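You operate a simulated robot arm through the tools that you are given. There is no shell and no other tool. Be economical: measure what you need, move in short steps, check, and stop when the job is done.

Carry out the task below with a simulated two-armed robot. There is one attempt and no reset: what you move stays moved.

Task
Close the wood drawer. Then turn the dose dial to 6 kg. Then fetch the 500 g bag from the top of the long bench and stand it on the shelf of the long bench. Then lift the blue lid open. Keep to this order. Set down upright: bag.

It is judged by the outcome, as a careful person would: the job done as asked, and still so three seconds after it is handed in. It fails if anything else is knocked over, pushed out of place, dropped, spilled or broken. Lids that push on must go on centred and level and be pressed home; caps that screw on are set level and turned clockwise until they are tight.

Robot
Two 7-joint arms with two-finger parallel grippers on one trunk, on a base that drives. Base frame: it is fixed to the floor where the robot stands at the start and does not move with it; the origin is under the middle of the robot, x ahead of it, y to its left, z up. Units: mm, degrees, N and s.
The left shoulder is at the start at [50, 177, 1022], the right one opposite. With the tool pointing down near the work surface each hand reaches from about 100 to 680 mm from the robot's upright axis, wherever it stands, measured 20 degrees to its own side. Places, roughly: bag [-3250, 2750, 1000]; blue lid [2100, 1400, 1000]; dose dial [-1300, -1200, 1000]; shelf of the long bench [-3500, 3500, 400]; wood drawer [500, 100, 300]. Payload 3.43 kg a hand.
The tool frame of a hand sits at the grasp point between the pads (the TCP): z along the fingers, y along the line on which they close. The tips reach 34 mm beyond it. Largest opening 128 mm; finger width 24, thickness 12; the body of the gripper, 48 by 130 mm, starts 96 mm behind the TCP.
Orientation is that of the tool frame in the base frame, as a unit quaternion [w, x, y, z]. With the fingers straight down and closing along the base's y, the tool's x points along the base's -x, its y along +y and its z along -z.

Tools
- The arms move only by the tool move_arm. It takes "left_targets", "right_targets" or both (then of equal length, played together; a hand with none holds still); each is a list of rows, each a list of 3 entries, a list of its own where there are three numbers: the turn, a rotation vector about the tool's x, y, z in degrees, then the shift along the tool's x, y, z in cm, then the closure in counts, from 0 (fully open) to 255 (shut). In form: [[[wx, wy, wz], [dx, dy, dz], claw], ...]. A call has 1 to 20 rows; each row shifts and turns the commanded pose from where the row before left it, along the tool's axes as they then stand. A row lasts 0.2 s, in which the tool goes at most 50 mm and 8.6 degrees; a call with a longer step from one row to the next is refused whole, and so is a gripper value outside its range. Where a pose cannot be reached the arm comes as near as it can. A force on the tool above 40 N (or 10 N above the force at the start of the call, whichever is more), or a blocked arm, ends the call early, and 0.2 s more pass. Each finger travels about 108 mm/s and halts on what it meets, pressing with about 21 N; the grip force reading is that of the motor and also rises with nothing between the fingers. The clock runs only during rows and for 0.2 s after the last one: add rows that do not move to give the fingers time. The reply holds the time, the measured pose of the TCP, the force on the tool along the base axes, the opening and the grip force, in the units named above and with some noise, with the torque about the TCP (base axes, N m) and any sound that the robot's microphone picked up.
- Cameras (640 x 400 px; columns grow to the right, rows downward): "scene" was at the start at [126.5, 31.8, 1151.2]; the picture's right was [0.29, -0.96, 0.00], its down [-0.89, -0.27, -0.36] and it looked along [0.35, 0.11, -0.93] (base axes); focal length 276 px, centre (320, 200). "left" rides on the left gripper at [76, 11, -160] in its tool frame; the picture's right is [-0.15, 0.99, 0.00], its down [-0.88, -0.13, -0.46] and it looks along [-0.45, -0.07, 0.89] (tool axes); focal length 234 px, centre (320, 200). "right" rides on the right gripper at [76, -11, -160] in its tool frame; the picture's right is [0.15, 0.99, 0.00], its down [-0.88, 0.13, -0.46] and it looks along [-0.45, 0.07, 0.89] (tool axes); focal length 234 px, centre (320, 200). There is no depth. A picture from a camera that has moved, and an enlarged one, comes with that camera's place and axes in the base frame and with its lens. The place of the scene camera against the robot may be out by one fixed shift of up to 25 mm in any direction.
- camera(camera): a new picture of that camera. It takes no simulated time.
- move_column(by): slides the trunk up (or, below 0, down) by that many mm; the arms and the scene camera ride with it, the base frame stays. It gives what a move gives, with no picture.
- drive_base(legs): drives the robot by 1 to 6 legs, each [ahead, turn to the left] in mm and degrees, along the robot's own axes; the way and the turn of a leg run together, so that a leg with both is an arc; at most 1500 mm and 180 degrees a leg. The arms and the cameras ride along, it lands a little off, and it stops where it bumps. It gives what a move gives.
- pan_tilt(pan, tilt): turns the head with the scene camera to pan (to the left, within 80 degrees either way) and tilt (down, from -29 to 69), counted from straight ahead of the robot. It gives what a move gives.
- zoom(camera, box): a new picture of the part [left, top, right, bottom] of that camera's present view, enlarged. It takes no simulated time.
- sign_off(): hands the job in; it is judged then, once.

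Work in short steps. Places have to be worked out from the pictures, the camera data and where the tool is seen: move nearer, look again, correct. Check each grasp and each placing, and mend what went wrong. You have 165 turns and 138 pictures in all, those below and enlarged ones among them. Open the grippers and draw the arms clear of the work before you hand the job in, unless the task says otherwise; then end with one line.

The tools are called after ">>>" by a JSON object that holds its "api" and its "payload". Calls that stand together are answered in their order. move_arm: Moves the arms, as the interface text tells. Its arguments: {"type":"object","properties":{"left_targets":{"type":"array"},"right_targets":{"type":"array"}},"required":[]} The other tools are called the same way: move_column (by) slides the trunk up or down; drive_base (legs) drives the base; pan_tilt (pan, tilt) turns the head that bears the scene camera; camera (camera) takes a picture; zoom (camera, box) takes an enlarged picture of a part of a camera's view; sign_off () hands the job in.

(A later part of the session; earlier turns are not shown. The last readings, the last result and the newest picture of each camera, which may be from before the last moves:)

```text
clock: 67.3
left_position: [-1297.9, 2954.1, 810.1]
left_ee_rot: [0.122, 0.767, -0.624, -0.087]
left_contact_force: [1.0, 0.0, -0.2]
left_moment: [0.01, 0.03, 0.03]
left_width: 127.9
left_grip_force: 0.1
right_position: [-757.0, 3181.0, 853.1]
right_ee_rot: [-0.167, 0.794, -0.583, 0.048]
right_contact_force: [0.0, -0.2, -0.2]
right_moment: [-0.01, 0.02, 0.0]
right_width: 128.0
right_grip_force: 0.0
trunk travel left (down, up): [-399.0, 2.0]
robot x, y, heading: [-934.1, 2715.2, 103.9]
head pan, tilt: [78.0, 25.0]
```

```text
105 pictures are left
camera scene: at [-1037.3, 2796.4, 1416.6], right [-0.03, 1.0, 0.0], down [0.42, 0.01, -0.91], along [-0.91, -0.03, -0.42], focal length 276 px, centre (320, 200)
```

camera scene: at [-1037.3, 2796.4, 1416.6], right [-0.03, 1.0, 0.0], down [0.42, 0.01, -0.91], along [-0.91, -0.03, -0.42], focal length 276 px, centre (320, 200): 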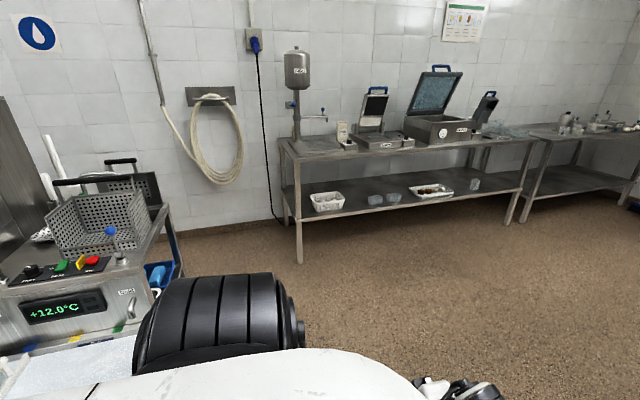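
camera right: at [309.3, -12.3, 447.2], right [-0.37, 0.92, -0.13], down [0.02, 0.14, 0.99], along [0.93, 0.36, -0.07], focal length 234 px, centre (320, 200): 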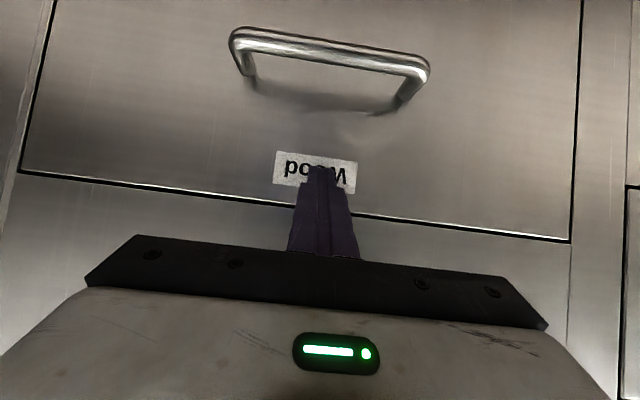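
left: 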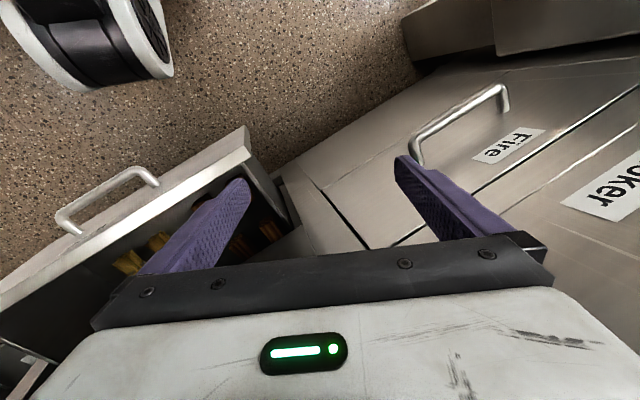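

Line end is >900 mm away; turn to face down the corridor (heading ~197°).

>>> {"api": "drive_base", "payload": {"legs": [[0, 80]]}}

>>> {"api": "pan_tilt", "payload": {"pan": 35, "tilt": 20}}

>>> {"api": "camera", "payload": {"camera": "scene"}}

```text
clock: 71.1
left_position: [-1232.3, 2398.2, 808.4]
left_ee_rot: [0.148, 0.989, 0.011, 0.012]
left_contact_force: [0.0, -0.1, 0.3]
left_moment: [0.02, 0.01, -0.02]
left_width: 128.0
left_grip_force: 0.0
right_position: [-1355.5, 2973.3, 853.0]
right_ee_rot: [-0.159, 0.983, 0.06, -0.07]
right_contact_force: [0.5, 1.1, 0.0]
right_moment: [0.01, -0.01, -0.02]
right_width: 127.7
right_grip_force: 0.1
trunk travel left (down, up): [-399.0, 2.0]
robot x, y, heading: [-930.5, 2714.5, -177.0]
head pan, tilt: [78.0, 25.0]
```

```text
clock: 72.2
left_position: [-1233.6, 2399.5, 809.8]
left_ee_rot: [0.148, 0.989, 0.011, 0.011]
left_contact_force: [0.0, -0.1, 0.3]
left_moment: [-0.01, -0.01, 0.0]
left_width: 128.1
left_grip_force: 0.0
right_position: [-1356.0, 2973.9, 852.8]
right_ee_rot: [-0.159, 0.983, 0.06, -0.069]
right_contact_force: [-0.4, -0.1, 0.4]
right_moment: [-0.01, -0.03, 0.02]
right_width: 128.2
right_grip_force: 0.1
trunk travel left (down, up): [-399.0, 2.0]
robot x, y, heading: [-932.0, 2714.9, -176.7]
head pan, tilt: [35.0, 20.0]
```

```text
104 pictures are left
camera scene: at [-1071.6, 2669.5, 1424.7], right [-0.62, 0.79, 0.0], down [0.27, 0.21, -0.94], along [-0.74, -0.58, -0.34], focal length 276 px, centre (320, 200)
```

scene: 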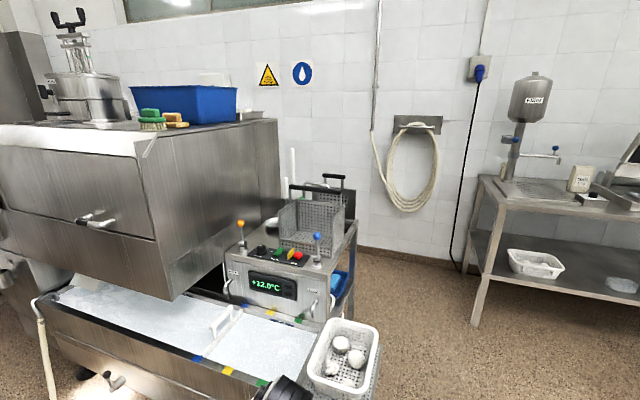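

Corridor behind the line looks ~1.2 m wide here. Before going in, tuck both hands closer to the body to cut the swing radius.

>>> {"api": "move_arm", "payload": {"right_targets": [[[0, 0, 0], [3.5, 1, 0], 0], [[0, 0, 0], [3.5, 1, 0], 0], [[0, 0, 0], [3.5, 1, 0], 0], [[0, 0, 0], [3.5, 1, 0], 0]], "left_targets": [[[0, 0, 0], [2, -2, 0], 0], [[0, 0, 0], [2, -2, 0], 0], [[0, 0, 0], [2, -2, 0], 0], [[0, 0, 0], [0, 0, 0], 0]]}}

>>> {"api": "pan_tilt", "payload": {"pan": 0, "tilt": 60}}

>>> {"api": "camera", "payload": {"camera": "scene"}}

```text
clock: 73.4
left_position: [-1179.1, 2415.2, 800.9]
left_ee_rot: [0.202, 0.979, 0.004, 0.001]
left_contact_force: [0.3, 0.4, 0.7]
left_moment: [0.02, -0.02, 0.02]
left_width: 127.7
left_grip_force: 0.0
right_position: [-1224.8, 2977.5, 828.6]
right_ee_rot: [-0.187, 0.977, 0.06, -0.082]
right_contact_force: [0.3, 0.2, -0.4]
right_moment: [-0.02, -0.01, 0.03]
right_width: 128.2
right_grip_force: 0.0
trunk travel left (down, up): [-399.0, 2.0]
robot x, y, heading: [-931.5, 2719.5, -176.7]
head pan, tilt: [35.0, 20.0]
stopped in row 4 (left hand): the arm was blocked; the commanded pose is now the measured one
```

```text
clock: 74.5
left_position: [-1178.5, 2414.9, 799.6]
left_ee_rot: [0.203, 0.979, 0.005, 0.002]
left_contact_force: [0.0, -0.7, 0.7]
left_moment: [0.0, 0.01, 0.01]
left_width: 128.0
left_grip_force: 0.1
right_position: [-1224.7, 2976.1, 829.1]
right_ee_rot: [-0.187, 0.977, 0.06, -0.082]
right_contact_force: [-1.1, -0.5, -0.3]
right_moment: [-0.01, -0.04, -0.01]
right_width: 127.9
right_grip_force: 0.0
trunk travel left (down, up): [-399.0, 2.0]
robot x, y, heading: [-932.9, 2716.1, -177.1]
head pan, tilt: [0.0, 60.0]
```

```text
103 pictures are left
camera scene: at [-1065.0, 2723.4, 1366.6], right [-0.06, 1.0, 0.0], down [0.86, 0.05, -0.5], along [-0.5, -0.03, -0.87], focal length 276 px, centre (320, 200)
```

scene: 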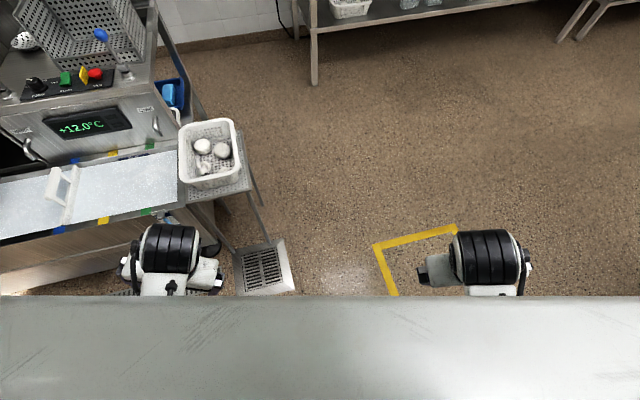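

Mapping in the cabinet-aligned frame, I go around the small basket table at the line's end, then toward the corridor mouth between line and bench.

>>> {"api": "drive_base", "payload": {"legs": [[0, -6], [990, 0], [0, 45], [600, 0]]}}

>>> {"api": "pan_tilt", "payload": {"pan": 30, "tilt": 35}}

>>> {"api": "camera", "payload": {"camera": "scene"}}

```text
clock: 84.5
left_position: [-2288.4, 2053.0, 800.3]
left_ee_rot: [0.186, 0.923, 0.328, 0.076]
left_contact_force: [-4.8, 5.7, 0.8]
left_moment: [-0.1, -0.06, -0.14]
left_width: 124.0
left_grip_force: 0.1
right_position: [-2675.6, 2460.9, 828.5]
right_ee_rot: [-0.151, 0.903, 0.376, -0.139]
right_contact_force: [0.5, 0.1, 0.5]
right_moment: [-0.02, 0.01, -0.01]
right_width: 127.8
right_grip_force: 0.1
trunk travel left (down, up): [-399.0, 2.0]
robot x, y, heading: [-2282.4, 2437.8, -138.4]
head pan, tilt: [0.0, 60.0]
stopped in leg 4: the force on the tool passed its limit at 56 N (the readings are from after the stop); the commanded pose is now the measured one
```

```text
clock: 85.4
left_position: [-2287.6, 2053.0, 801.2]
left_ee_rot: [0.186, 0.922, 0.33, 0.078]
left_contact_force: [-5.7, 8.2, -1.5]
left_moment: [0.05, 0.06, -0.03]
left_width: 122.9
left_grip_force: 0.1
right_position: [-2674.8, 2460.0, 828.2]
right_ee_rot: [-0.151, 0.904, 0.376, -0.139]
right_contact_force: [0.6, 0.3, 0.4]
right_moment: [0.0, -0.01, 0.0]
right_width: 128.2
right_grip_force: 0.0
trunk travel left (down, up): [-399.0, 2.0]
robot x, y, heading: [-2278.5, 2434.7, -138.8]
head pan, tilt: [30.0, 35.0]
```

```text
102 pictures are left
camera scene: at [-2360.2, 2323.5, 1400.8], right [-0.95, 0.32, 0.0], down [0.18, 0.54, -0.82], along [-0.26, -0.78, -0.57], focal length 276 px, centre (320, 200)
```

scene: 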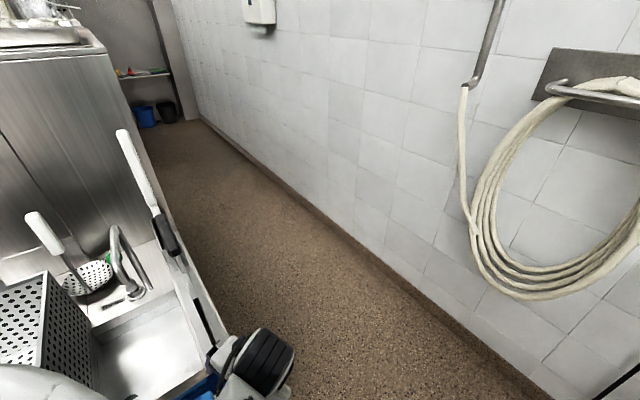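

The corridor is open. The left hand touched something at the line's back side; check with the left camera.

>>> {"api": "camera", "payload": {"camera": "left"}}

>>> {"api": "pan_tilt", "payload": {"pan": 50, "tilt": 60}}

>>> {"api": "camera", "payload": {"camera": "scene"}}

```text
101 pictures are left
camera left: at [-2264.8, 2140.1, 954.0], right [0.46, -0.8, 0.39], down [-0.87, -0.33, 0.35], along [-0.15, -0.5, -0.85], focal length 234 px, centre (320, 200)
```

left: 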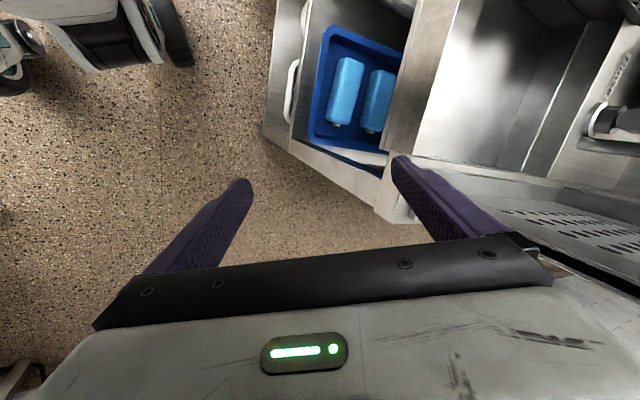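

```text
clock: 86.3
left_position: [-2288.3, 2053.2, 801.0]
left_ee_rot: [0.185, 0.922, 0.33, 0.077]
left_contact_force: [-5.0, 8.8, -1.3]
left_moment: [0.07, 0.04, -0.02]
left_width: 122.4
left_grip_force: 0.0
right_position: [-2675.2, 2460.4, 828.8]
right_ee_rot: [-0.15, 0.903, 0.377, -0.139]
right_contact_force: [0.2, 0.4, 0.1]
right_moment: [0.03, 0.01, -0.02]
right_width: 127.9
right_grip_force: 0.0
trunk travel left (down, up): [-399.0, 2.0]
robot x, y, heading: [-2282.5, 2435.6, -138.6]
head pan, tilt: [50.0, 60.0]
```

```text
100 pictures are left
camera scene: at [-2330.5, 2340.3, 1366.6], right [-1.0, -0.03, 0.0], down [-0.02, 0.87, -0.5], along [0.01, -0.5, -0.87], focal length 276 px, centre (320, 200)
```

scene: 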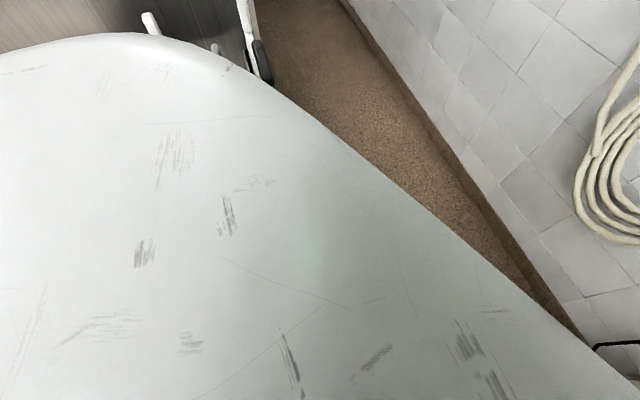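

It only touched the fixed frame corner. Back off 120 mm, swing wider toward the wall, then turn down the corridor.

>>> {"api": "drive_base", "payload": {"legs": [[-120, 0], [0, -10], [795, 0], [0, 77]]}}

>>> {"api": "pan_tilt", "payload": {"pan": 5, "tilt": 35}}

>>> {"api": "camera", "payload": {"camera": "scene"}}

```text
clock: 89.8
left_position: [-2457.4, 2022.3, 800.8]
left_ee_rot: [0.192, 0.948, 0.247, 0.061]
left_contact_force: [0.2, 0.9, 0.5]
left_moment: [-0.03, -0.01, -0.01]
left_width: 128.2
left_grip_force: 0.1
right_position: [-2759.6, 2501.0, 828.3]
right_ee_rot: [-0.168, 0.938, 0.283, -0.111]
right_contact_force: [-0.9, 0.4, -0.4]
right_moment: [-0.04, -0.01, 0.01]
right_width: 128.5
right_grip_force: 0.1
trunk travel left (down, up): [-399.0, 2.0]
robot x, y, heading: [-2381.4, 2402.3, -148.8]
head pan, tilt: [50.0, 60.0]
stopped in leg 3: the force on the tool passed its limit at 93 N (the readings are from after the stop); the commanded pose is now the measured one
```

```text
clock: 90.9
left_position: [-2457.1, 2022.5, 801.5]
left_ee_rot: [0.191, 0.948, 0.246, 0.06]
left_contact_force: [0.7, 0.6, -0.5]
left_moment: [0.0, 0.0, 0.0]
left_width: 128.1
left_grip_force: 0.1
right_position: [-2759.2, 2500.1, 827.0]
right_ee_rot: [-0.168, 0.938, 0.282, -0.11]
right_contact_force: [1.3, -0.2, -0.9]
right_moment: [-0.05, -0.05, -0.04]
right_width: 127.6
right_grip_force: 0.1
trunk travel left (down, up): [-399.0, 2.0]
robot x, y, heading: [-2385.6, 2401.4, -148.6]
head pan, tilt: [5.0, 35.0]
```

```text
99 pictures are left
camera scene: at [-2510.8, 2327.7, 1400.8], right [-0.59, 0.81, 0.0], down [0.46, 0.34, -0.82], along [-0.66, -0.48, -0.57], focal length 276 px, centre (320, 200)
```

scene: 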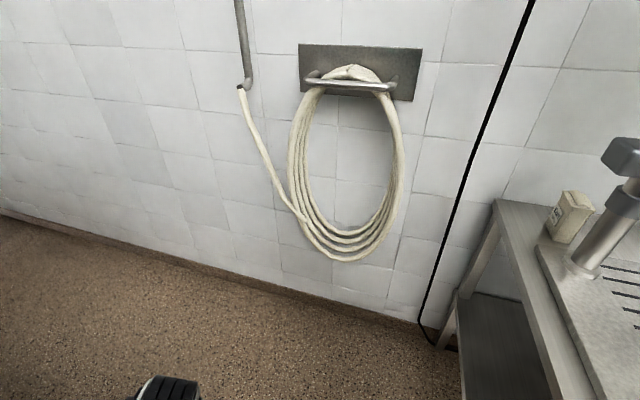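

The right hand touched the bench's end edge. Back off 80 mm and raise both hands ~200 mm (they also draw inward) so they ride above bench height.

>>> {"api": "drive_base", "payload": {"legs": [[-80, 0]]}}

>>> {"api": "move_arm", "payload": {"right_targets": [[[0, 0, 0], [0, 0, -4], 0], [[0, 0, 0], [0, 0, -4], 0], [[0, 0, 0], [0, 0, -4], 0], [[0, 0, 0], [0, 0, -4], 0], [[0, 0, 0], [0, 0, -4], 0]], "left_targets": [[[0, 0, 0], [0, 0, -4], 0], [[0, 0, 0], [0, 0, -4], 0], [[0, 0, 0], [0, 0, -4], 0], [[0, 0, 0], [0, 0, -4], 0], [[0, 0, 0], [0, 0, -4], 0]]}}

>>> {"api": "pan_tilt", "payload": {"pan": -50, "tilt": 40}}

>>> {"api": "camera", "payload": {"camera": "scene"}}

```text
clock: 92.0
left_position: [-2389.0, 2064.0, 799.8]
left_ee_rot: [0.192, 0.948, 0.246, 0.059]
left_contact_force: [0.2, 1.3, -0.1]
left_moment: [0.01, 0.02, 0.03]
left_width: 128.0
left_grip_force: 0.0
right_position: [-2692.1, 2540.4, 828.0]
right_ee_rot: [-0.168, 0.938, 0.282, -0.111]
right_contact_force: [-1.2, 0.6, 0.6]
right_moment: [0.0, -0.05, -0.01]
right_width: 128.0
right_grip_force: 0.0
trunk travel left (down, up): [-399.0, 2.0]
robot x, y, heading: [-2317.6, 2440.5, -148.8]
head pan, tilt: [5.0, 35.0]
```

```text
clock: 92.5
left_position: [-2357.2, 2017.6, 869.0]
left_ee_rot: [0.31, 0.924, 0.202, 0.099]
left_contact_force: [0.9, 0.5, -0.4]
left_moment: [-0.01, -0.01, 0.0]
left_width: 127.9
left_grip_force: 0.1
right_position: [-2702.8, 2577.4, 893.1]
right_ee_rot: [-0.273, 0.899, 0.315, -0.136]
right_contact_force: [0.3, 0.1, -0.8]
right_moment: [0.01, 0.0, 0.03]
right_width: 127.7
right_grip_force: 0.1
trunk travel left (down, up): [-399.0, 2.0]
robot x, y, heading: [-2313.1, 2444.4, -148.7]
head pan, tilt: [5.0, 35.0]
stopped in row 2 (left hand): the arm was blocked; the commanded pose is now the measured one
```

```text
clock: 93.8
left_position: [-2357.7, 2018.0, 869.0]
left_ee_rot: [0.309, 0.924, 0.203, 0.099]
left_contact_force: [-0.1, 0.3, -0.5]
left_moment: [0.02, -0.01, -0.01]
left_width: 127.7
left_grip_force: 0.0
right_position: [-2702.5, 2578.2, 894.0]
right_ee_rot: [-0.273, 0.899, 0.315, -0.136]
right_contact_force: [-0.8, 0.8, 0.2]
right_moment: [0.01, 0.0, -0.02]
right_width: 128.1
right_grip_force: 0.1
trunk travel left (down, up): [-399.0, 2.0]
robot x, y, heading: [-2319.1, 2444.1, -148.9]
head pan, tilt: [-50.0, 40.0]
```

```text
98 pictures are left
camera scene: at [-2453.3, 2447.5, 1393.3], right [0.32, 0.95, 0.0], down [0.61, -0.21, -0.77], along [-0.73, 0.25, -0.64], focal length 276 px, centre (320, 200)
```

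scene: 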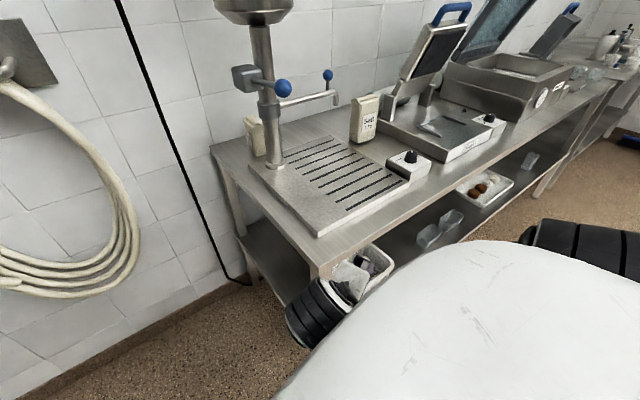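

The bench top shows two bags. Zoom for labels while here.

>>> {"api": "zoom", "payload": {"camera": "scene", "box": [220, 80, 440, 220]}}

>>> {"api": "zoom", "payload": {"camera": "scene", "box": [440, 0, 640, 130]}}

```text
2.86 times, centred on (330, 150) of scene
camera zoom: at [-2453.3, 2447.5, 1393.3], right [0.32, 0.95, 0.0], down [0.61, -0.21, -0.77], along [-0.73, 0.25, -0.64], focal length 787 px, centre (291, 343)
```

zoom: 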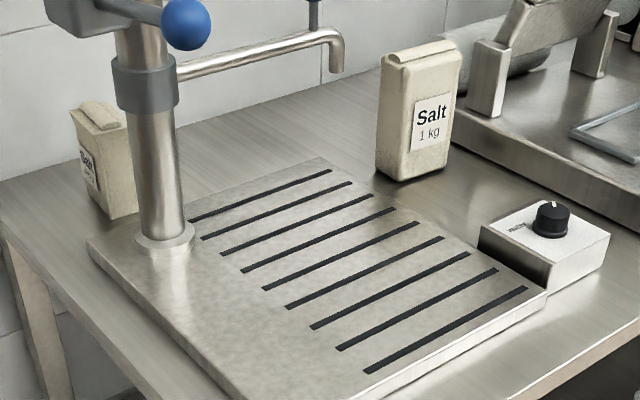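

```text
3.08 times, centred on (540, 65) of scene
camera zoom: at [-2453.3, 2447.5, 1393.3], right [0.32, 0.95, 0.0], down [0.61, -0.21, -0.77], along [-0.73, 0.25, -0.64], focal length 848 px, centre (-357, 615)
```

zoom: 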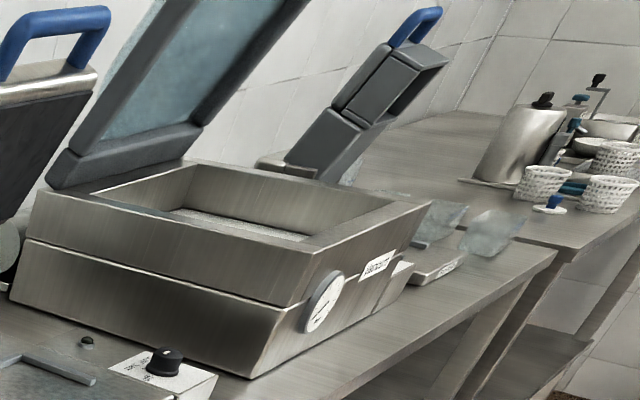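

The far bag behind the pole is the likely 500 g one (near one says 1 kg). To enter the corridor without the hands hitting the bench or line, I'll go back out, face the other way, and reverse into the corridor mouth.

>>> {"api": "drive_base", "payload": {"legs": [[-500, 0], [0, -90], [0, -90]]}}

>>> {"api": "pan_tilt", "payload": {"pan": -78, "tilt": 45}}

>>> {"api": "camera", "payload": {"camera": "scene"}}

```text
clock: 104.4
left_position: [-1835.5, 3118.0, 869.5]
left_ee_rot: [-0.092, -0.185, 0.928, 0.311]
left_contact_force: [-0.3, 0.7, 0.7]
left_moment: [0.01, -0.02, 0.01]
left_width: 127.9
left_grip_force: 0.2
right_position: [-1511.2, 2546.8, 893.4]
right_ee_rot: [0.131, -0.299, 0.904, -0.275]
right_contact_force: [-0.3, 0.4, 0.2]
right_moment: [-0.01, 0.0, -0.01]
right_width: 128.0
right_grip_force: 0.0
trunk travel left (down, up): [-399.0, 2.0]
robot x, y, heading: [-1890.3, 2699.6, 29.3]
head pan, tilt: [-50.0, 40.0]
```

```text
clock: 105.4
left_position: [-1835.2, 3118.4, 869.3]
left_ee_rot: [-0.092, -0.185, 0.927, 0.312]
left_contact_force: [0.4, -0.4, -1.2]
left_moment: [0.01, 0.02, -0.03]
left_width: 128.0
left_grip_force: 0.1
right_position: [-1509.6, 2546.1, 893.7]
right_ee_rot: [0.131, -0.299, 0.904, -0.276]
right_contact_force: [-0.1, 0.4, 0.4]
right_moment: [0.0, -0.03, 0.05]
right_width: 128.2
right_grip_force: 0.0
trunk travel left (down, up): [-399.0, 2.0]
robot x, y, heading: [-1892.5, 2698.3, 28.8]
head pan, tilt: [-78.0, 45.0]
```

```text
95 pictures are left
camera scene: at [-1774.6, 2684.5, 1386.0], right [-0.75, -0.66, 0.0], down [-0.47, 0.53, -0.71], along [0.47, -0.53, -0.71], focal length 276 px, centre (320, 200)
```

scene: 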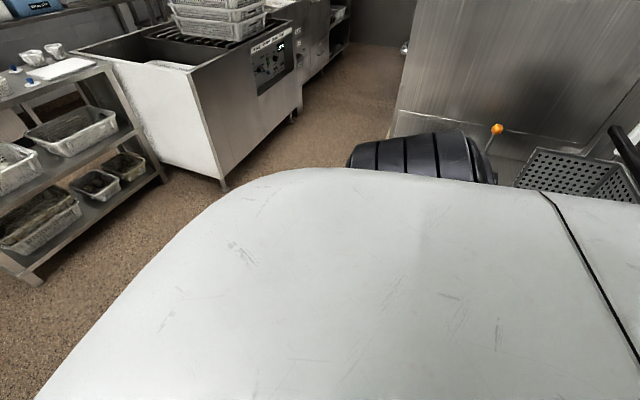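

Reverse 1140 mm along this heading into the corridor mouth.

>>> {"api": "drive_base", "payload": {"legs": [[-1140, 0]]}}

>>> {"api": "pan_tilt", "payload": {"pan": -78, "tilt": 35}}

>>> {"api": "camera", "payload": {"camera": "scene"}}

```text
clock: 111.2
left_position: [-2837.2, 2554.5, 869.1]
left_ee_rot: [-0.094, -0.191, 0.926, 0.311]
left_contact_force: [-0.7, -0.2, 0.5]
left_moment: [-0.05, 0.02, 0.04]
left_width: 127.8
left_grip_force: 0.0
right_position: [-2506.5, 1988.6, 893.5]
right_ee_rot: [0.132, -0.305, 0.902, -0.274]
right_contact_force: [1.1, 0.0, -0.8]
right_moment: [0.0, 0.02, -0.02]
right_width: 127.8
right_grip_force: 0.0
trunk travel left (down, up): [-399.0, 2.0]
robot x, y, heading: [-2889.1, 2132.9, 30.1]
head pan, tilt: [-78.0, 45.0]
```

```text
clock: 111.9
left_position: [-2839.0, 2554.9, 869.7]
left_ee_rot: [-0.095, -0.191, 0.926, 0.311]
left_contact_force: [0.1, 0.3, 0.4]
left_moment: [0.02, 0.02, 0.01]
left_width: 128.2
left_grip_force: 0.1
right_position: [-2506.3, 1987.9, 892.4]
right_ee_rot: [0.133, -0.305, 0.902, -0.275]
right_contact_force: [0.0, 0.2, 0.9]
right_moment: [0.02, 0.0, -0.01]
right_width: 128.0
right_grip_force: 0.1
trunk travel left (down, up): [-399.0, 2.0]
robot x, y, heading: [-2892.4, 2132.5, 29.9]
head pan, tilt: [-78.0, 35.0]
```

```text
94 pictures are left
camera scene: at [-2767.4, 2117.5, 1400.8], right [-0.74, -0.67, 0.0], down [-0.38, 0.43, -0.82], along [0.55, -0.61, -0.57], focal length 276 px, centre (320, 200)
```

scene: 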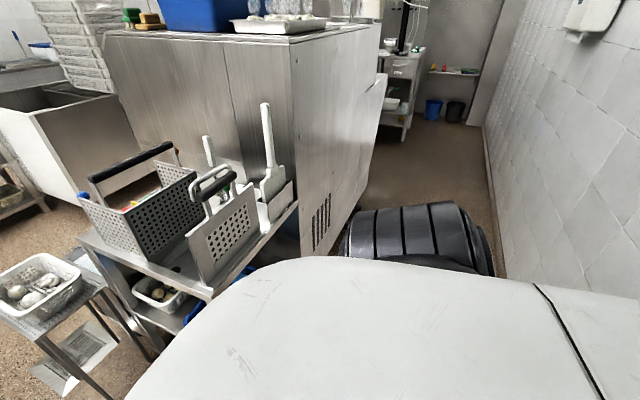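

Good position. Turn right 100° to face down the corridor.

>>> {"api": "drive_base", "payload": {"legs": [[0, -100]]}}

>>> {"api": "pan_tilt", "payload": {"pan": 0, "tilt": 30}}

>>> {"api": "camera", "payload": {"camera": "scene"}}

```text
clock: 116.1
left_position: [-2473.3, 2043.5, 870.1]
left_ee_rot: [0.166, 0.555, 0.766, 0.28]
left_contact_force: [0.4, -0.1, -0.2]
left_moment: [-0.01, 0.0, 0.04]
left_width: 128.0
left_grip_force: 0.1
right_position: [-3059.9, 1756.5, 894.9]
right_ee_rot: [-0.101, 0.444, 0.842, -0.288]
right_contact_force: [2.3, -3.1, 0.6]
right_moment: [0.2, 0.11, 0.23]
right_width: 127.4
right_grip_force: 0.1
trunk travel left (down, up): [-399.0, 2.0]
robot x, y, heading: [-2889.6, 2129.5, -65.2]
head pan, tilt: [-78.0, 35.0]
stopped in leg 1: the force on the tool passed its limit at 53 N (the readings are from after the stop); the commanded pose is now the measured one
```

```text
clock: 117.6
left_position: [-2473.2, 2042.9, 868.8]
left_ee_rot: [0.166, 0.555, 0.766, 0.28]
left_contact_force: [-1.0, -0.8, -0.1]
left_moment: [0.01, 0.0, 0.05]
left_width: 127.8
left_grip_force: 0.1
right_position: [-3060.3, 1757.4, 895.2]
right_ee_rot: [-0.102, 0.444, 0.842, -0.289]
right_contact_force: [5.7, -6.6, -0.5]
right_moment: [0.4, 0.36, 0.5]
right_width: 127.2
right_grip_force: 0.1
trunk travel left (down, up): [-399.0, 2.0]
robot x, y, heading: [-2887.7, 2131.7, -65.0]
head pan, tilt: [0.0, 30.0]
```

```text
93 pictures are left
camera scene: at [-2819.0, 2001.4, 1408.5], right [-0.91, -0.42, 0.0], down [-0.21, 0.46, -0.87], along [0.36, -0.79, -0.5], focal length 276 px, centre (320, 200)
```

scene: 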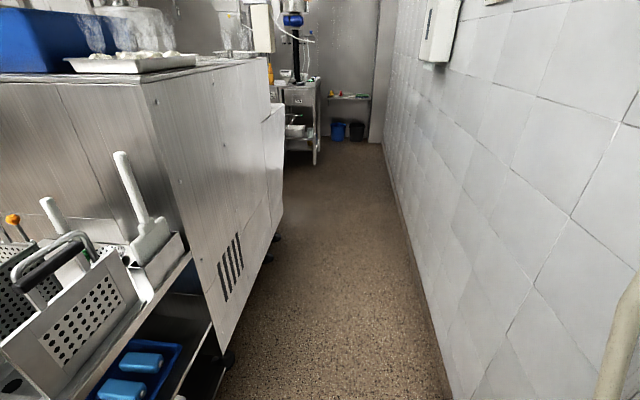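

Right hand just brushed the wall. Close both grippers (narrower), shift slightly toward the corridor centre, then align at −72°.

>>> {"api": "move_arm", "payload": {"right_targets": [[[0, 0, 0], [0, 1.5, 0], 255], [[0, 0, 0], [0, 1.5, 0], 255], [[0, 0, 0], [0, 0, 0], 255]], "left_targets": [[[0, 0, 0], [0, 0, 0], 255], [[0, 0, 0], [0, 0, 0], 255], [[0, 0, 0], [0, 0, 0], 255]]}}

>>> {"api": "drive_base", "payload": {"legs": [[0, 3], [250, 0], [0, -10]]}}

>>> {"api": "camera", "payload": {"camera": "scene"}}

```text
clock: 118.6
left_position: [-2474.1, 2042.6, 869.0]
left_ee_rot: [0.165, 0.555, 0.766, 0.279]
left_contact_force: [1.1, 0.9, 0.5]
left_moment: [-0.01, -0.01, 0.02]
left_width: 0.0
left_grip_force: 20.9
right_position: [-3064.3, 1749.9, 893.5]
right_ee_rot: [-0.111, 0.442, 0.825, -0.333]
right_contact_force: [1.0, 1.2, 0.4]
right_moment: [-0.01, -0.03, -0.02]
right_width: 0.0
right_grip_force: 21.1
trunk travel left (down, up): [-399.0, 2.0]
robot x, y, heading: [-2891.8, 2135.7, -65.1]
head pan, tilt: [0.0, 30.0]
stopped in row 3 (right hand): the arm was blocked; the commanded pose is now the measured one
```

```text
clock: 121.6
left_position: [-2374.8, 1770.3, 868.3]
left_ee_rot: [0.184, 0.603, 0.729, 0.268]
left_contact_force: [-1.1, -0.5, -0.4]
left_moment: [-0.02, -0.02, -0.03]
left_width: 0.0
left_grip_force: 20.8
right_position: [-2996.4, 1555.3, 891.9]
right_ee_rot: [-0.133, 0.494, 0.796, -0.324]
right_contact_force: [0.4, 0.1, -0.6]
right_moment: [0.01, -0.06, -0.03]
right_width: 0.0
right_grip_force: 21.2
trunk travel left (down, up): [-399.0, 2.0]
robot x, y, heading: [-2775.2, 1913.9, -72.7]
head pan, tilt: [0.0, 30.0]
```

```text
92 pictures are left
camera scene: at [-2724.2, 1774.9, 1408.6], right [-0.95, -0.3, 0.0], down [-0.15, 0.48, -0.87], along [0.26, -0.83, -0.5], focal length 276 px, centre (320, 200)
```

scene: 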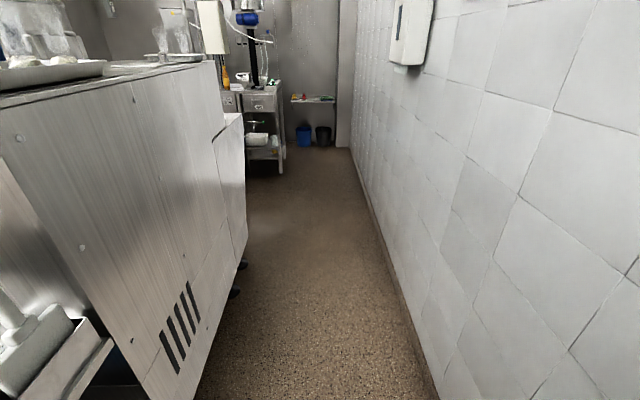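

Well centred (≈540 mm each side) and aligned. Drive 1500 + 1000 mm down the corridor.

>>> {"api": "drive_base", "payload": {"legs": [[1500, 0], [1000, 0]]}}

>>> {"api": "pan_tilt", "payload": {"pan": 20, "tilt": 20}}

>>> {"api": "camera", "payload": {"camera": "scene"}}

```text
clock: 133.7
left_position: [-1625.7, -598.8, 868.5]
left_ee_rot: [0.183, 0.602, 0.729, 0.269]
left_contact_force: [0.4, -0.2, -1.3]
left_moment: [-0.01, -0.01, 0.02]
left_width: 0.0
left_grip_force: 20.9
right_position: [-2248.5, -814.8, 891.7]
right_ee_rot: [-0.133, 0.493, 0.796, -0.325]
right_contact_force: [0.3, 0.0, 0.4]
right_moment: [-0.02, -0.01, -0.04]
right_width: 0.0
right_grip_force: 20.5
trunk travel left (down, up): [-399.0, 2.0]
robot x, y, heading: [-2030.2, -459.3, -72.9]
head pan, tilt: [0.0, 30.0]
```

```text
clock: 134.6
left_position: [-1626.1, -599.2, 869.8]
left_ee_rot: [0.184, 0.603, 0.728, 0.269]
left_contact_force: [0.1, 0.3, 0.9]
left_moment: [0.02, 0.01, -0.01]
left_width: 0.0
left_grip_force: 21.0
right_position: [-2249.8, -815.1, 892.0]
right_ee_rot: [-0.132, 0.493, 0.796, -0.324]
right_contact_force: [1.1, 0.5, 0.8]
right_moment: [0.02, -0.02, 0.03]
right_width: 0.0
right_grip_force: 21.2
trunk travel left (down, up): [-399.0, 2.0]
robot x, y, heading: [-2026.3, -459.2, -72.7]
head pan, tilt: [20.0, 20.0]
```

```text
91 pictures are left
camera scene: at [-1946.0, -582.8, 1424.7], right [-0.8, -0.61, 0.0], down [-0.21, 0.27, -0.94], along [0.57, -0.75, -0.34], focal length 276 px, centre (320, 200)
```

scene: 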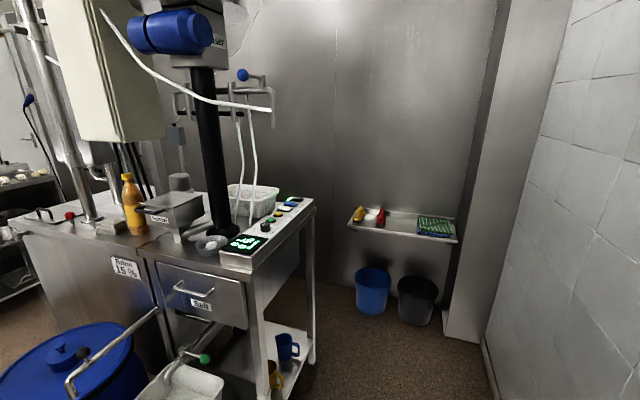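

Now the dosing table's end is in view with a control strip. Zoom on it.

>>> {"api": "zoom", "payload": {"camera": "scene", "box": [190, 170, 340, 270]}}

```text
4.00 times, centred on (265, 220) of scene
camera zoom: at [-1946.0, -582.8, 1424.7], right [-0.8, -0.61, 0.0], down [-0.21, 0.27, -0.94], along [0.57, -0.75, -0.34], focal length 1102 px, centre (540, 120)
```

zoom: 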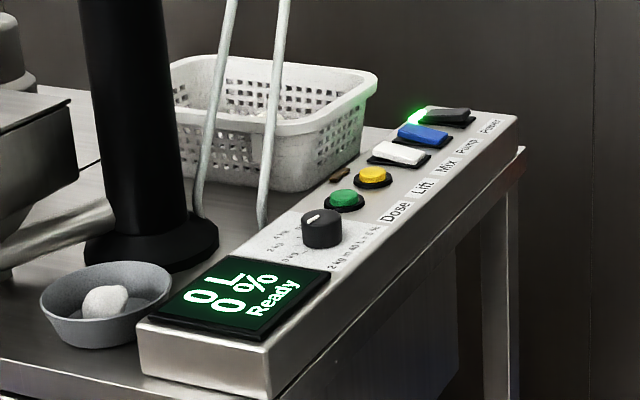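

The black dose dial is on the strip at roughly (-1255, -1171, ~1000). Drive 630 mm further, then turn left to face it diagonally.

>>> {"api": "drive_base", "payload": {"legs": [[0, -2], [620, 0], [0, 61]]}}

>>> {"api": "pan_tilt", "payload": {"pan": 0, "tilt": 40}}

>>> {"api": "camera", "payload": {"camera": "scene"}}

```text
clock: 141.2
left_position: [-1532.3, -798.1, 869.6]
left_ee_rot: [0.027, 0.165, 0.931, 0.324]
left_contact_force: [0.0, 0.0, 0.1]
left_moment: [0.0, 0.01, 0.01]
left_width: 0.1
left_grip_force: 20.5
right_position: [-1667.4, -1443.8, 892.5]
right_ee_rot: [0.045, 0.037, 0.936, -0.347]
right_contact_force: [0.4, -0.6, 0.1]
right_moment: [-0.01, -0.03, -0.02]
right_width: 0.3
right_grip_force: 20.8
trunk travel left (down, up): [-399.0, 2.0]
robot x, y, heading: [-1861.9, -1064.5, -13.6]
head pan, tilt: [20.0, 20.0]
```

```text
clock: 142.0
left_position: [-1531.2, -798.5, 870.6]
left_ee_rot: [0.027, 0.165, 0.931, 0.324]
left_contact_force: [0.5, -0.2, 0.0]
left_moment: [0.01, 0.0, 0.0]
left_width: 0.1
left_grip_force: 20.7
right_position: [-1668.2, -1443.7, 892.0]
right_ee_rot: [0.044, 0.036, 0.936, -0.348]
right_contact_force: [-0.2, -0.2, 0.6]
right_moment: [0.0, 0.01, -0.01]
right_width: 0.1
right_grip_force: 20.9
trunk travel left (down, up): [-399.0, 2.0]
robot x, y, heading: [-1861.4, -1069.4, -13.7]
head pan, tilt: [0.0, 40.0]
```

```text
89 pictures are left
camera scene: at [-1705.8, -1090.1, 1393.4], right [-0.23, -0.97, 0.0], down [-0.62, 0.15, -0.77], along [0.75, -0.18, -0.64], focal length 276 px, centre (320, 200)
```

scene: 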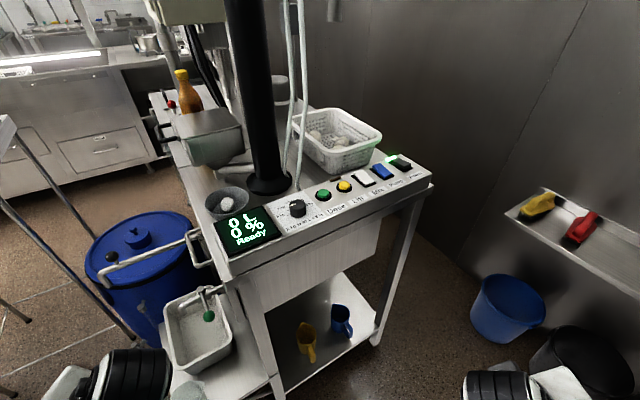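

Triangulated dial: about (-1287, -1145, 1020). Zoom to read its scale.

>>> {"api": "zoom", "payload": {"camera": "scene", "box": [260, 180, 350, 240]}}

```text
6.67 times, centred on (305, 210) of scene
camera zoom: at [-1705.8, -1090.1, 1393.4], right [-0.23, -0.97, 0.0], down [-0.62, 0.15, -0.77], along [0.75, -0.18, -0.64], focal length 1837 px, centre (420, 133)
```

zoom: 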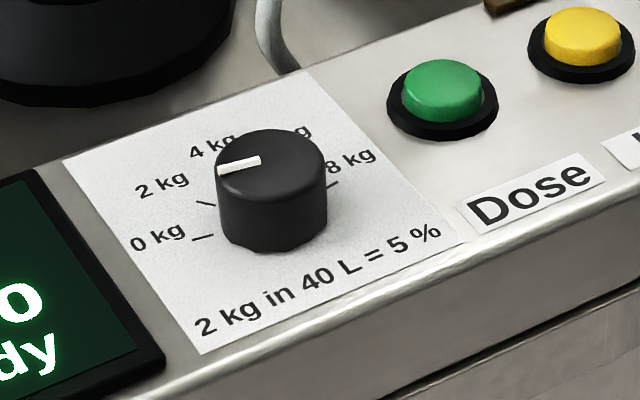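

Dial pointer seems near 2 kg. I'll use the left arm: level it to point down and raise it, in place.

>>> {"api": "move_arm", "payload": {"left_targets": [[[7.6, -0.7, 0], [0, 0, 0], 0], [[7.6, -0.7, 0], [0, 0, -2], 0], [[7.6, -0.7, 0], [0, 0, -2], 0], [[7.6, -0.7, 0], [0, 0, -2], 0], [[7.6, -0.7, 0], [0, 0, -3], 0], [[0, 0, 0], [-2, 0, -4], 0], [[0, 0, 0], [-2, 0, -4], 0], [[0, 0, 0], [-2, 0, -4], 0], [[0, 0, 0], [0, 0, -4], 0]]}}

>>> {"api": "camera", "payload": {"camera": "left"}}

```text
clock: 142.7
left_position: [-1516.5, -734.3, 914.2]
left_ee_rot: [0.019, 0.191, 0.927, 0.322]
left_contact_force: [-0.4, -0.2, 0.1]
left_moment: [-0.02, 0.02, 0.01]
left_width: 128.3
left_grip_force: 0.0
left hand out of reach, approached as far as the arm can: row 3
right_position: [-1667.9, -1443.7, 892.3]
right_ee_rot: [0.044, 0.037, 0.936, -0.347]
right_contact_force: [0.1, 0.4, 0.9]
right_moment: [0.01, 0.02, 0.0]
right_width: 0.0
right_grip_force: 21.0
trunk travel left (down, up): [-399.0, 2.0]
robot x, y, heading: [-1857.9, -1068.0, -13.8]
head pan, tilt: [0.0, 40.0]
stopped in row 3 (left hand): the arm was blocked; the commanded pose is now the measured one
```

```text
87 pictures are left
camera left: at [-1607.3, -791.7, 1055.3], right [0.47, 0.66, 0.59], down [0.7, -0.68, 0.21], along [0.54, 0.31, -0.78], focal length 234 px, centre (320, 200)
```

left: 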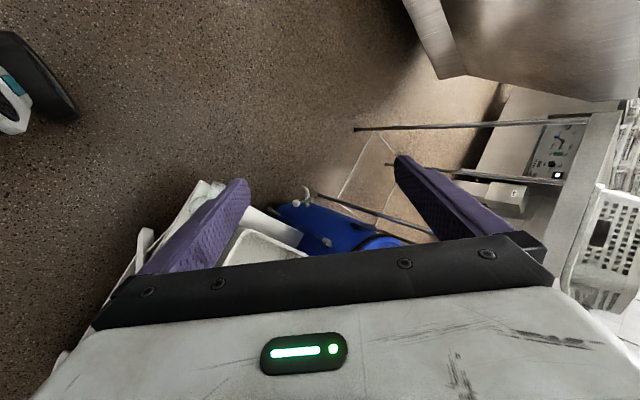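

The arm can't rise this near the body; extend forward (over the drum side, clear of the table) while leveling.

>>> {"api": "move_arm", "payload": {"left_targets": [[[0, 0, 0], [-4, 0, 0], 0], [[0, 0, 0], [-4, 0, 0], 0], [[6.3, -0.6, 0], [-3, 0, 0], 0], [[6.3, -0.6, 0], [-3, 0, 0], 0], [[6.3, -0.6, 0], [-3, 0, -1], 0], [[6.3, -0.6, 0], [-2, 0, -2], 0], [[6.3, -0.6, 0], [0, 0, -2], 0], [[6.3, -0.6, 0], [0, 0, -2], 0], [[0, 0, 0], [0, 0, -4], 0], [[0, 0, 0], [0, 0, -4], 0]]}}

>>> {"api": "camera", "payload": {"camera": "left"}}

>>> {"api": "camera", "payload": {"camera": "scene"}}

```text
clock: 144.5
left_position: [-1426.3, -765.8, 868.8]
left_ee_rot: [-0.154, 0.176, 0.971, 0.04]
left_contact_force: [-0.5, -0.8, 0.1]
left_moment: [0.0, 0.04, -0.06]
left_width: 127.9
left_grip_force: 0.0
left hand out of reach, approached as far as the arm can: row 8, 9
right_position: [-1666.6, -1445.2, 891.5]
right_ee_rot: [0.044, 0.035, 0.936, -0.348]
right_contact_force: [-0.2, -0.6, 0.6]
right_moment: [-0.02, -0.01, 0.01]
right_width: 0.0
right_grip_force: 20.8
trunk travel left (down, up): [-399.0, 2.0]
robot x, y, heading: [-1857.9, -1066.8, -13.8]
head pan, tilt: [0.0, 40.0]
stopped in row 9 (left hand): the arm was blocked; the commanded pose is now the measured one
```

```text
86 pictures are left
camera left: at [-1444.2, -751.4, 1044.9], right [0.48, 0.88, -0.02], down [0.87, -0.47, 0.15], along [0.12, -0.09, -0.99], focal length 234 px, centre (320, 200)
```

left: 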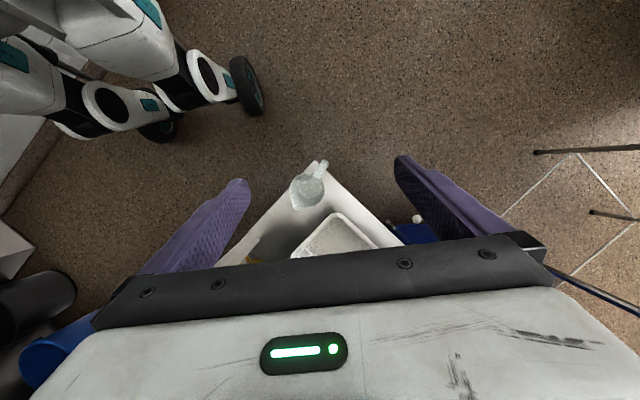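

```text
85 pictures are left
camera scene: at [-1705.9, -1090.2, 1393.3], right [-0.24, -0.97, 0.0], down [-0.62, 0.15, -0.77], along [0.74, -0.18, -0.64], focal length 276 px, centre (320, 200)
```

scene: 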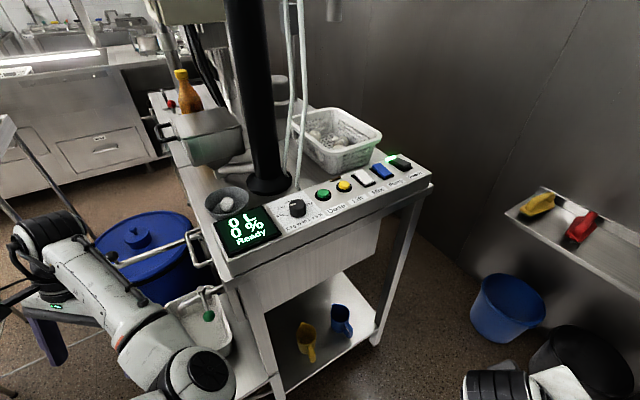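

Extend farther out beyond the cart first, leveling the tilt, then raise.

>>> {"api": "move_arm", "payload": {"left_targets": [[[0.4, -6, 0], [-3, 0, 0], 0], [[0.4, -6, 0], [-3, 0, 0], 0], [[0.4, -6, 0], [-3, 0, 0], 0], [[0, 0, 0], [-4, 0, 0], 0], [[0, 0, 0], [-4, 0, 0], 0], [[0, 0, 0], [-3, 0, -2], 0], [[0, 0, 0], [-1, 0, -4], 0], [[0, 0, 0], [0, 0, -4], 0], [[0, 0, 0], [0, 0, -4], 0], [[0, 0, 0], [0, 0, -4], 0]]}}

>>> {"api": "camera", "payload": {"camera": "scene"}}

```text
clock: 146.7
left_position: [-1231.9, -842.1, 1028.0]
left_ee_rot: [-0.002, 0.179, 0.984, -0.002]
left_contact_force: [-0.1, -1.0, 0.8]
left_moment: [-0.03, -0.01, 0.0]
left_width: 127.9
left_grip_force: 0.0
right_position: [-1666.3, -1444.0, 891.7]
right_ee_rot: [0.044, 0.037, 0.936, -0.348]
right_contact_force: [-0.2, 0.4, -1.1]
right_moment: [0.0, -0.02, 0.01]
right_width: 0.0
right_grip_force: 20.4
trunk travel left (down, up): [-399.0, 2.0]
robot x, y, heading: [-1859.4, -1067.5, -13.5]
head pan, tilt: [0.0, 40.0]
```

```text
84 pictures are left
camera scene: at [-1706.2, -1090.3, 1393.3], right [-0.24, -0.97, 0.0], down [-0.62, 0.15, -0.77], along [0.74, -0.18, -0.64], focal length 276 px, centre (320, 200)
```

scene: 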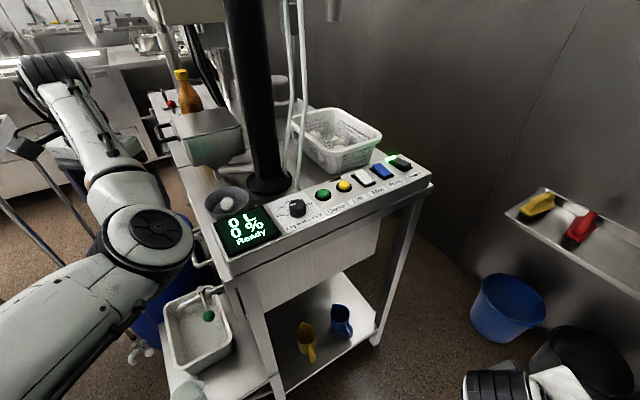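

Pointing straight down at z 1028. Raise 90 mm, pull slightly back, and move sideways toward the dial; check midway.

>>> {"api": "move_arm", "payload": {"left_targets": [[[0, 0, 0], [0, 0, -4], 0], [[0, 0, 0], [2, 0, -4], 0], [[0, 0, 0], [2, -3, -1], 0], [[0, 0, 0], [0, -4, 0], 0], [[0, 0, 0], [0, -4, 0], 0], [[0, 0, 0], [0, -4, 0], 0], [[0, 0, 0], [0, -4, 0], 0]]}}

>>> {"api": "camera", "payload": {"camera": "scene"}}

>>> {"api": "camera", "payload": {"camera": "left"}}

```text
clock: 148.3
left_position: [-1261.0, -871.0, 1122.1]
left_ee_rot: [-0.006, 0.169, 0.986, -0.001]
left_contact_force: [0.7, 0.2, -0.9]
left_moment: [0.01, -0.01, -0.01]
left_width: 127.9
left_grip_force: 0.0
left hand out of reach, approached as far as the arm can: row 4, 5, 6, 7
right_position: [-1667.4, -1443.1, 891.8]
right_ee_rot: [0.044, 0.037, 0.936, -0.347]
right_contact_force: [1.0, -0.1, -1.0]
right_moment: [0.02, 0.0, 0.02]
right_width: 0.2
right_grip_force: 21.1
trunk travel left (down, up): [-399.0, 2.0]
robot x, y, heading: [-1861.6, -1069.6, -13.6]
head pan, tilt: [0.0, 40.0]
```

```text
83 pictures are left
camera scene: at [-1705.9, -1090.0, 1393.3], right [-0.24, -0.97, 0.0], down [-0.62, 0.15, -0.77], along [0.74, -0.18, -0.64], focal length 276 px, centre (320, 200)
```

scene: 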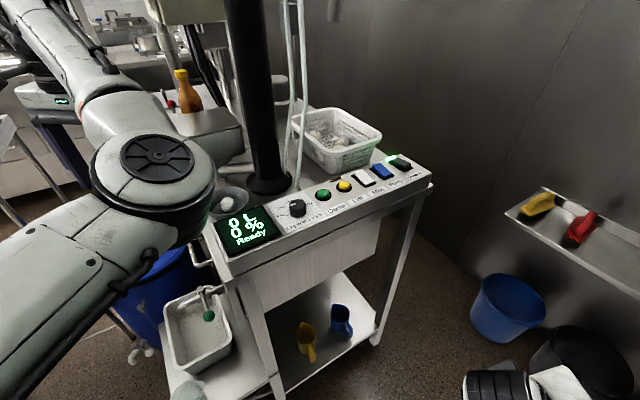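

```text
82 pictures are left
camera left: at [-1326.2, -834.3, 1281.7], right [0.47, 0.88, -0.01], down [0.79, -0.42, 0.45], along [0.39, -0.21, -0.89], focal length 234 px, centre (320, 200)
```

left: 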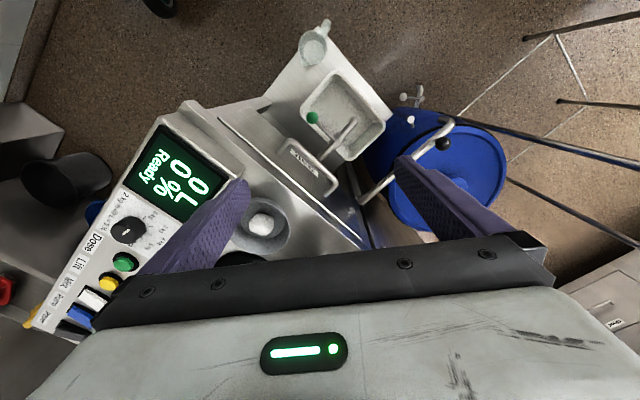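

The arm is limited inboard, but the base can bring the hand over the dial: back 53 mm and rotate right ~26° (hand tips at z 1088 clear the table items). First, read the dial from the wrist view.

>>> {"api": "zoom", "payload": {"camera": "left", "box": [80, 170, 180, 280]}}

>>> {"api": "drive_base", "payload": {"legs": [[-53, 0], [0, -13]]}}

>>> {"api": "camera", "payload": {"camera": "scene"}}

```text
3.64 times, centred on (130, 225) of left
camera zoom: at [-1326.2, -834.3, 1281.7], right [0.47, 0.88, -0.01], down [0.79, -0.42, 0.45], along [0.39, -0.21, -0.89], focal length 852 px, centre (1011, 109)
```

zoom: 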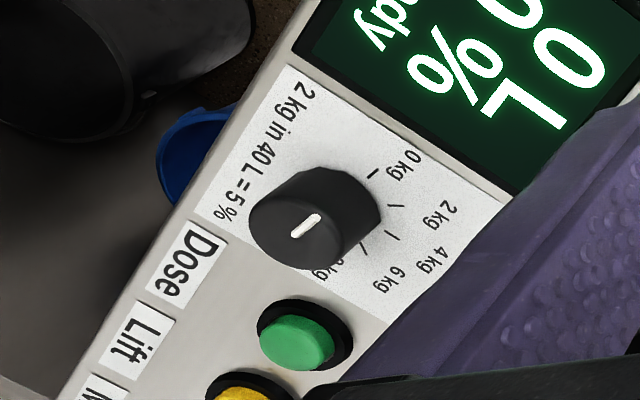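

```text
clock: 150.0
left_position: [-1282.9, -999.1, 1123.6]
left_ee_rot: [-0.003, 0.279, 0.96, -0.002]
left_contact_force: [0.2, -1.1, -0.1]
left_moment: [0.02, 0.01, 0.02]
left_width: 127.9
left_grip_force: 0.1
right_position: [-1809.3, -1464.7, 892.2]
right_ee_rot: [0.006, 0.142, 0.926, -0.35]
right_contact_force: [0.2, -0.1, 0.4]
right_moment: [0.0, -0.02, 0.02]
right_width: 0.0
right_grip_force: 21.6
trunk travel left (down, up): [-399.0, 2.0]
robot x, y, heading: [-1908.5, -1057.2, -26.8]
head pan, tilt: [0.0, 40.0]
```

```text
80 pictures are left
camera scene: at [-1770.2, -1110.6, 1393.3], right [-0.45, -0.89, 0.0], down [-0.57, 0.29, -0.77], along [0.69, -0.34, -0.64], focal length 276 px, centre (320, 200)
```

scene: 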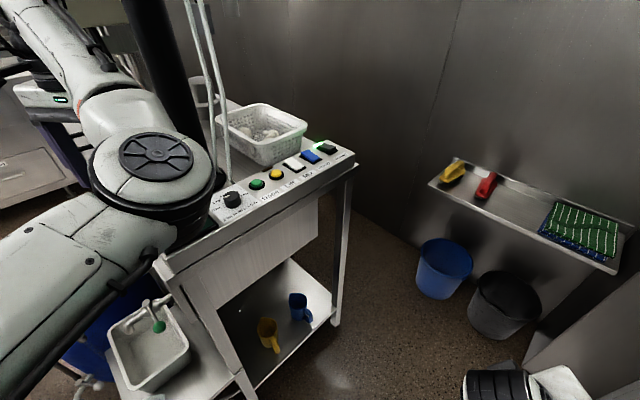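

Pointer is at 0 kg; 6 kg is about 135° clockwise. Continue turning right 13.4° to bring the hand over the dial.

>>> {"api": "drive_base", "payload": {"legs": [[0, -13.4]]}}

>>> {"api": "camera", "payload": {"camera": "left"}}

>>> {"api": "camera", "payload": {"camera": "scene"}}

```text
clock: 151.2
left_position: [-1286.4, -1145.1, 1122.9]
left_ee_rot: [-0.002, 0.389, 0.921, -0.001]
left_contact_force: [-0.2, 0.8, -0.8]
left_moment: [0.03, -0.05, 0.0]
left_width: 127.8
left_grip_force: 0.1
right_position: [-1906.1, -1478.8, 893.1]
right_ee_rot: [-0.036, 0.25, 0.902, -0.35]
right_contact_force: [0.4, -0.9, -0.3]
right_moment: [0.0, 0.02, 0.01]
right_width: 0.0
right_grip_force: 21.2
trunk travel left (down, up): [-399.0, 2.0]
robot x, y, heading: [-1911.1, -1057.2, -40.0]
head pan, tilt: [0.0, 40.0]
```

```text
79 pictures are left
camera left: at [-1329.7, -1082.3, 1283.8], right [0.81, 0.59, -0.01], down [0.52, -0.72, 0.45], along [0.26, -0.37, -0.89], focal length 234 px, centre (320, 200)
```

left: 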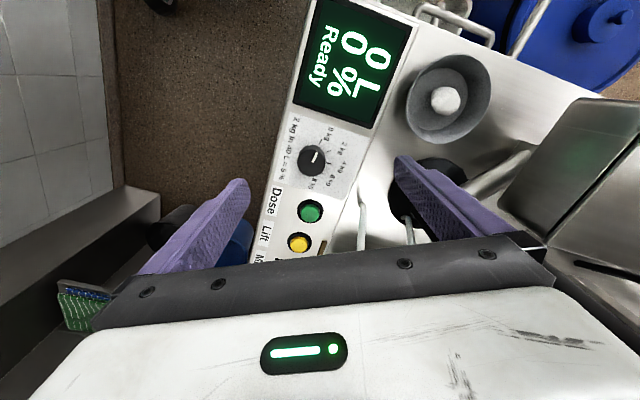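

```text
78 pictures are left
camera scene: at [-1790.3, -1141.0, 1393.3], right [-0.64, -0.77, 0.0], down [-0.49, 0.41, -0.77], along [0.59, -0.49, -0.64], focal length 276 px, centre (320, 200)
```

scene: 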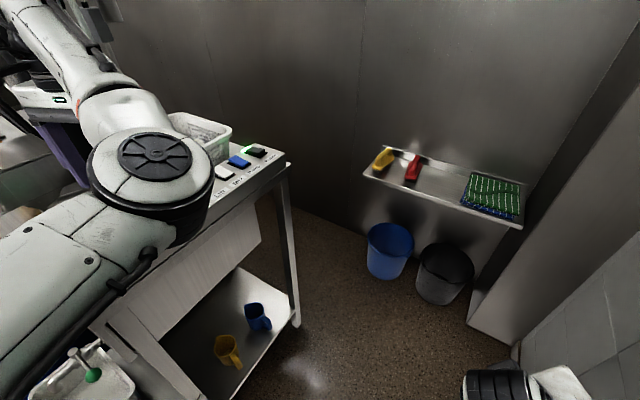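

The dial sits almost directly below the hand: about (-1288, -1155). Zoom to measure tick angles.

>>> {"api": "zoom", "payload": {"camera": "left", "box": [275, 110, 375, 210]}}

```text
4.00 times, centred on (325, 160) of left
camera zoom: at [-1329.7, -1082.3, 1283.8], right [0.81, 0.59, -0.01], down [0.52, -0.72, 0.45], along [0.26, -0.37, -0.89], focal length 937 px, centre (300, 360)
```

zoom: 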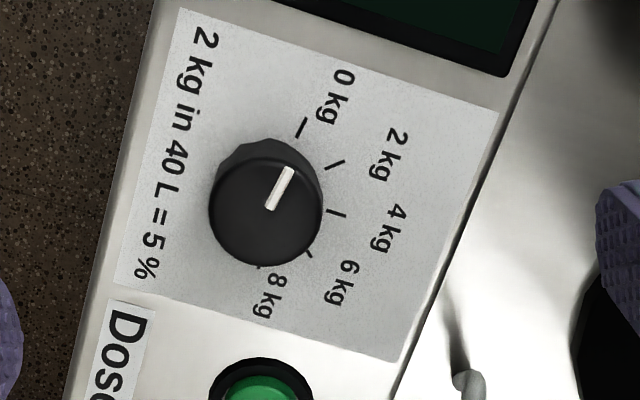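

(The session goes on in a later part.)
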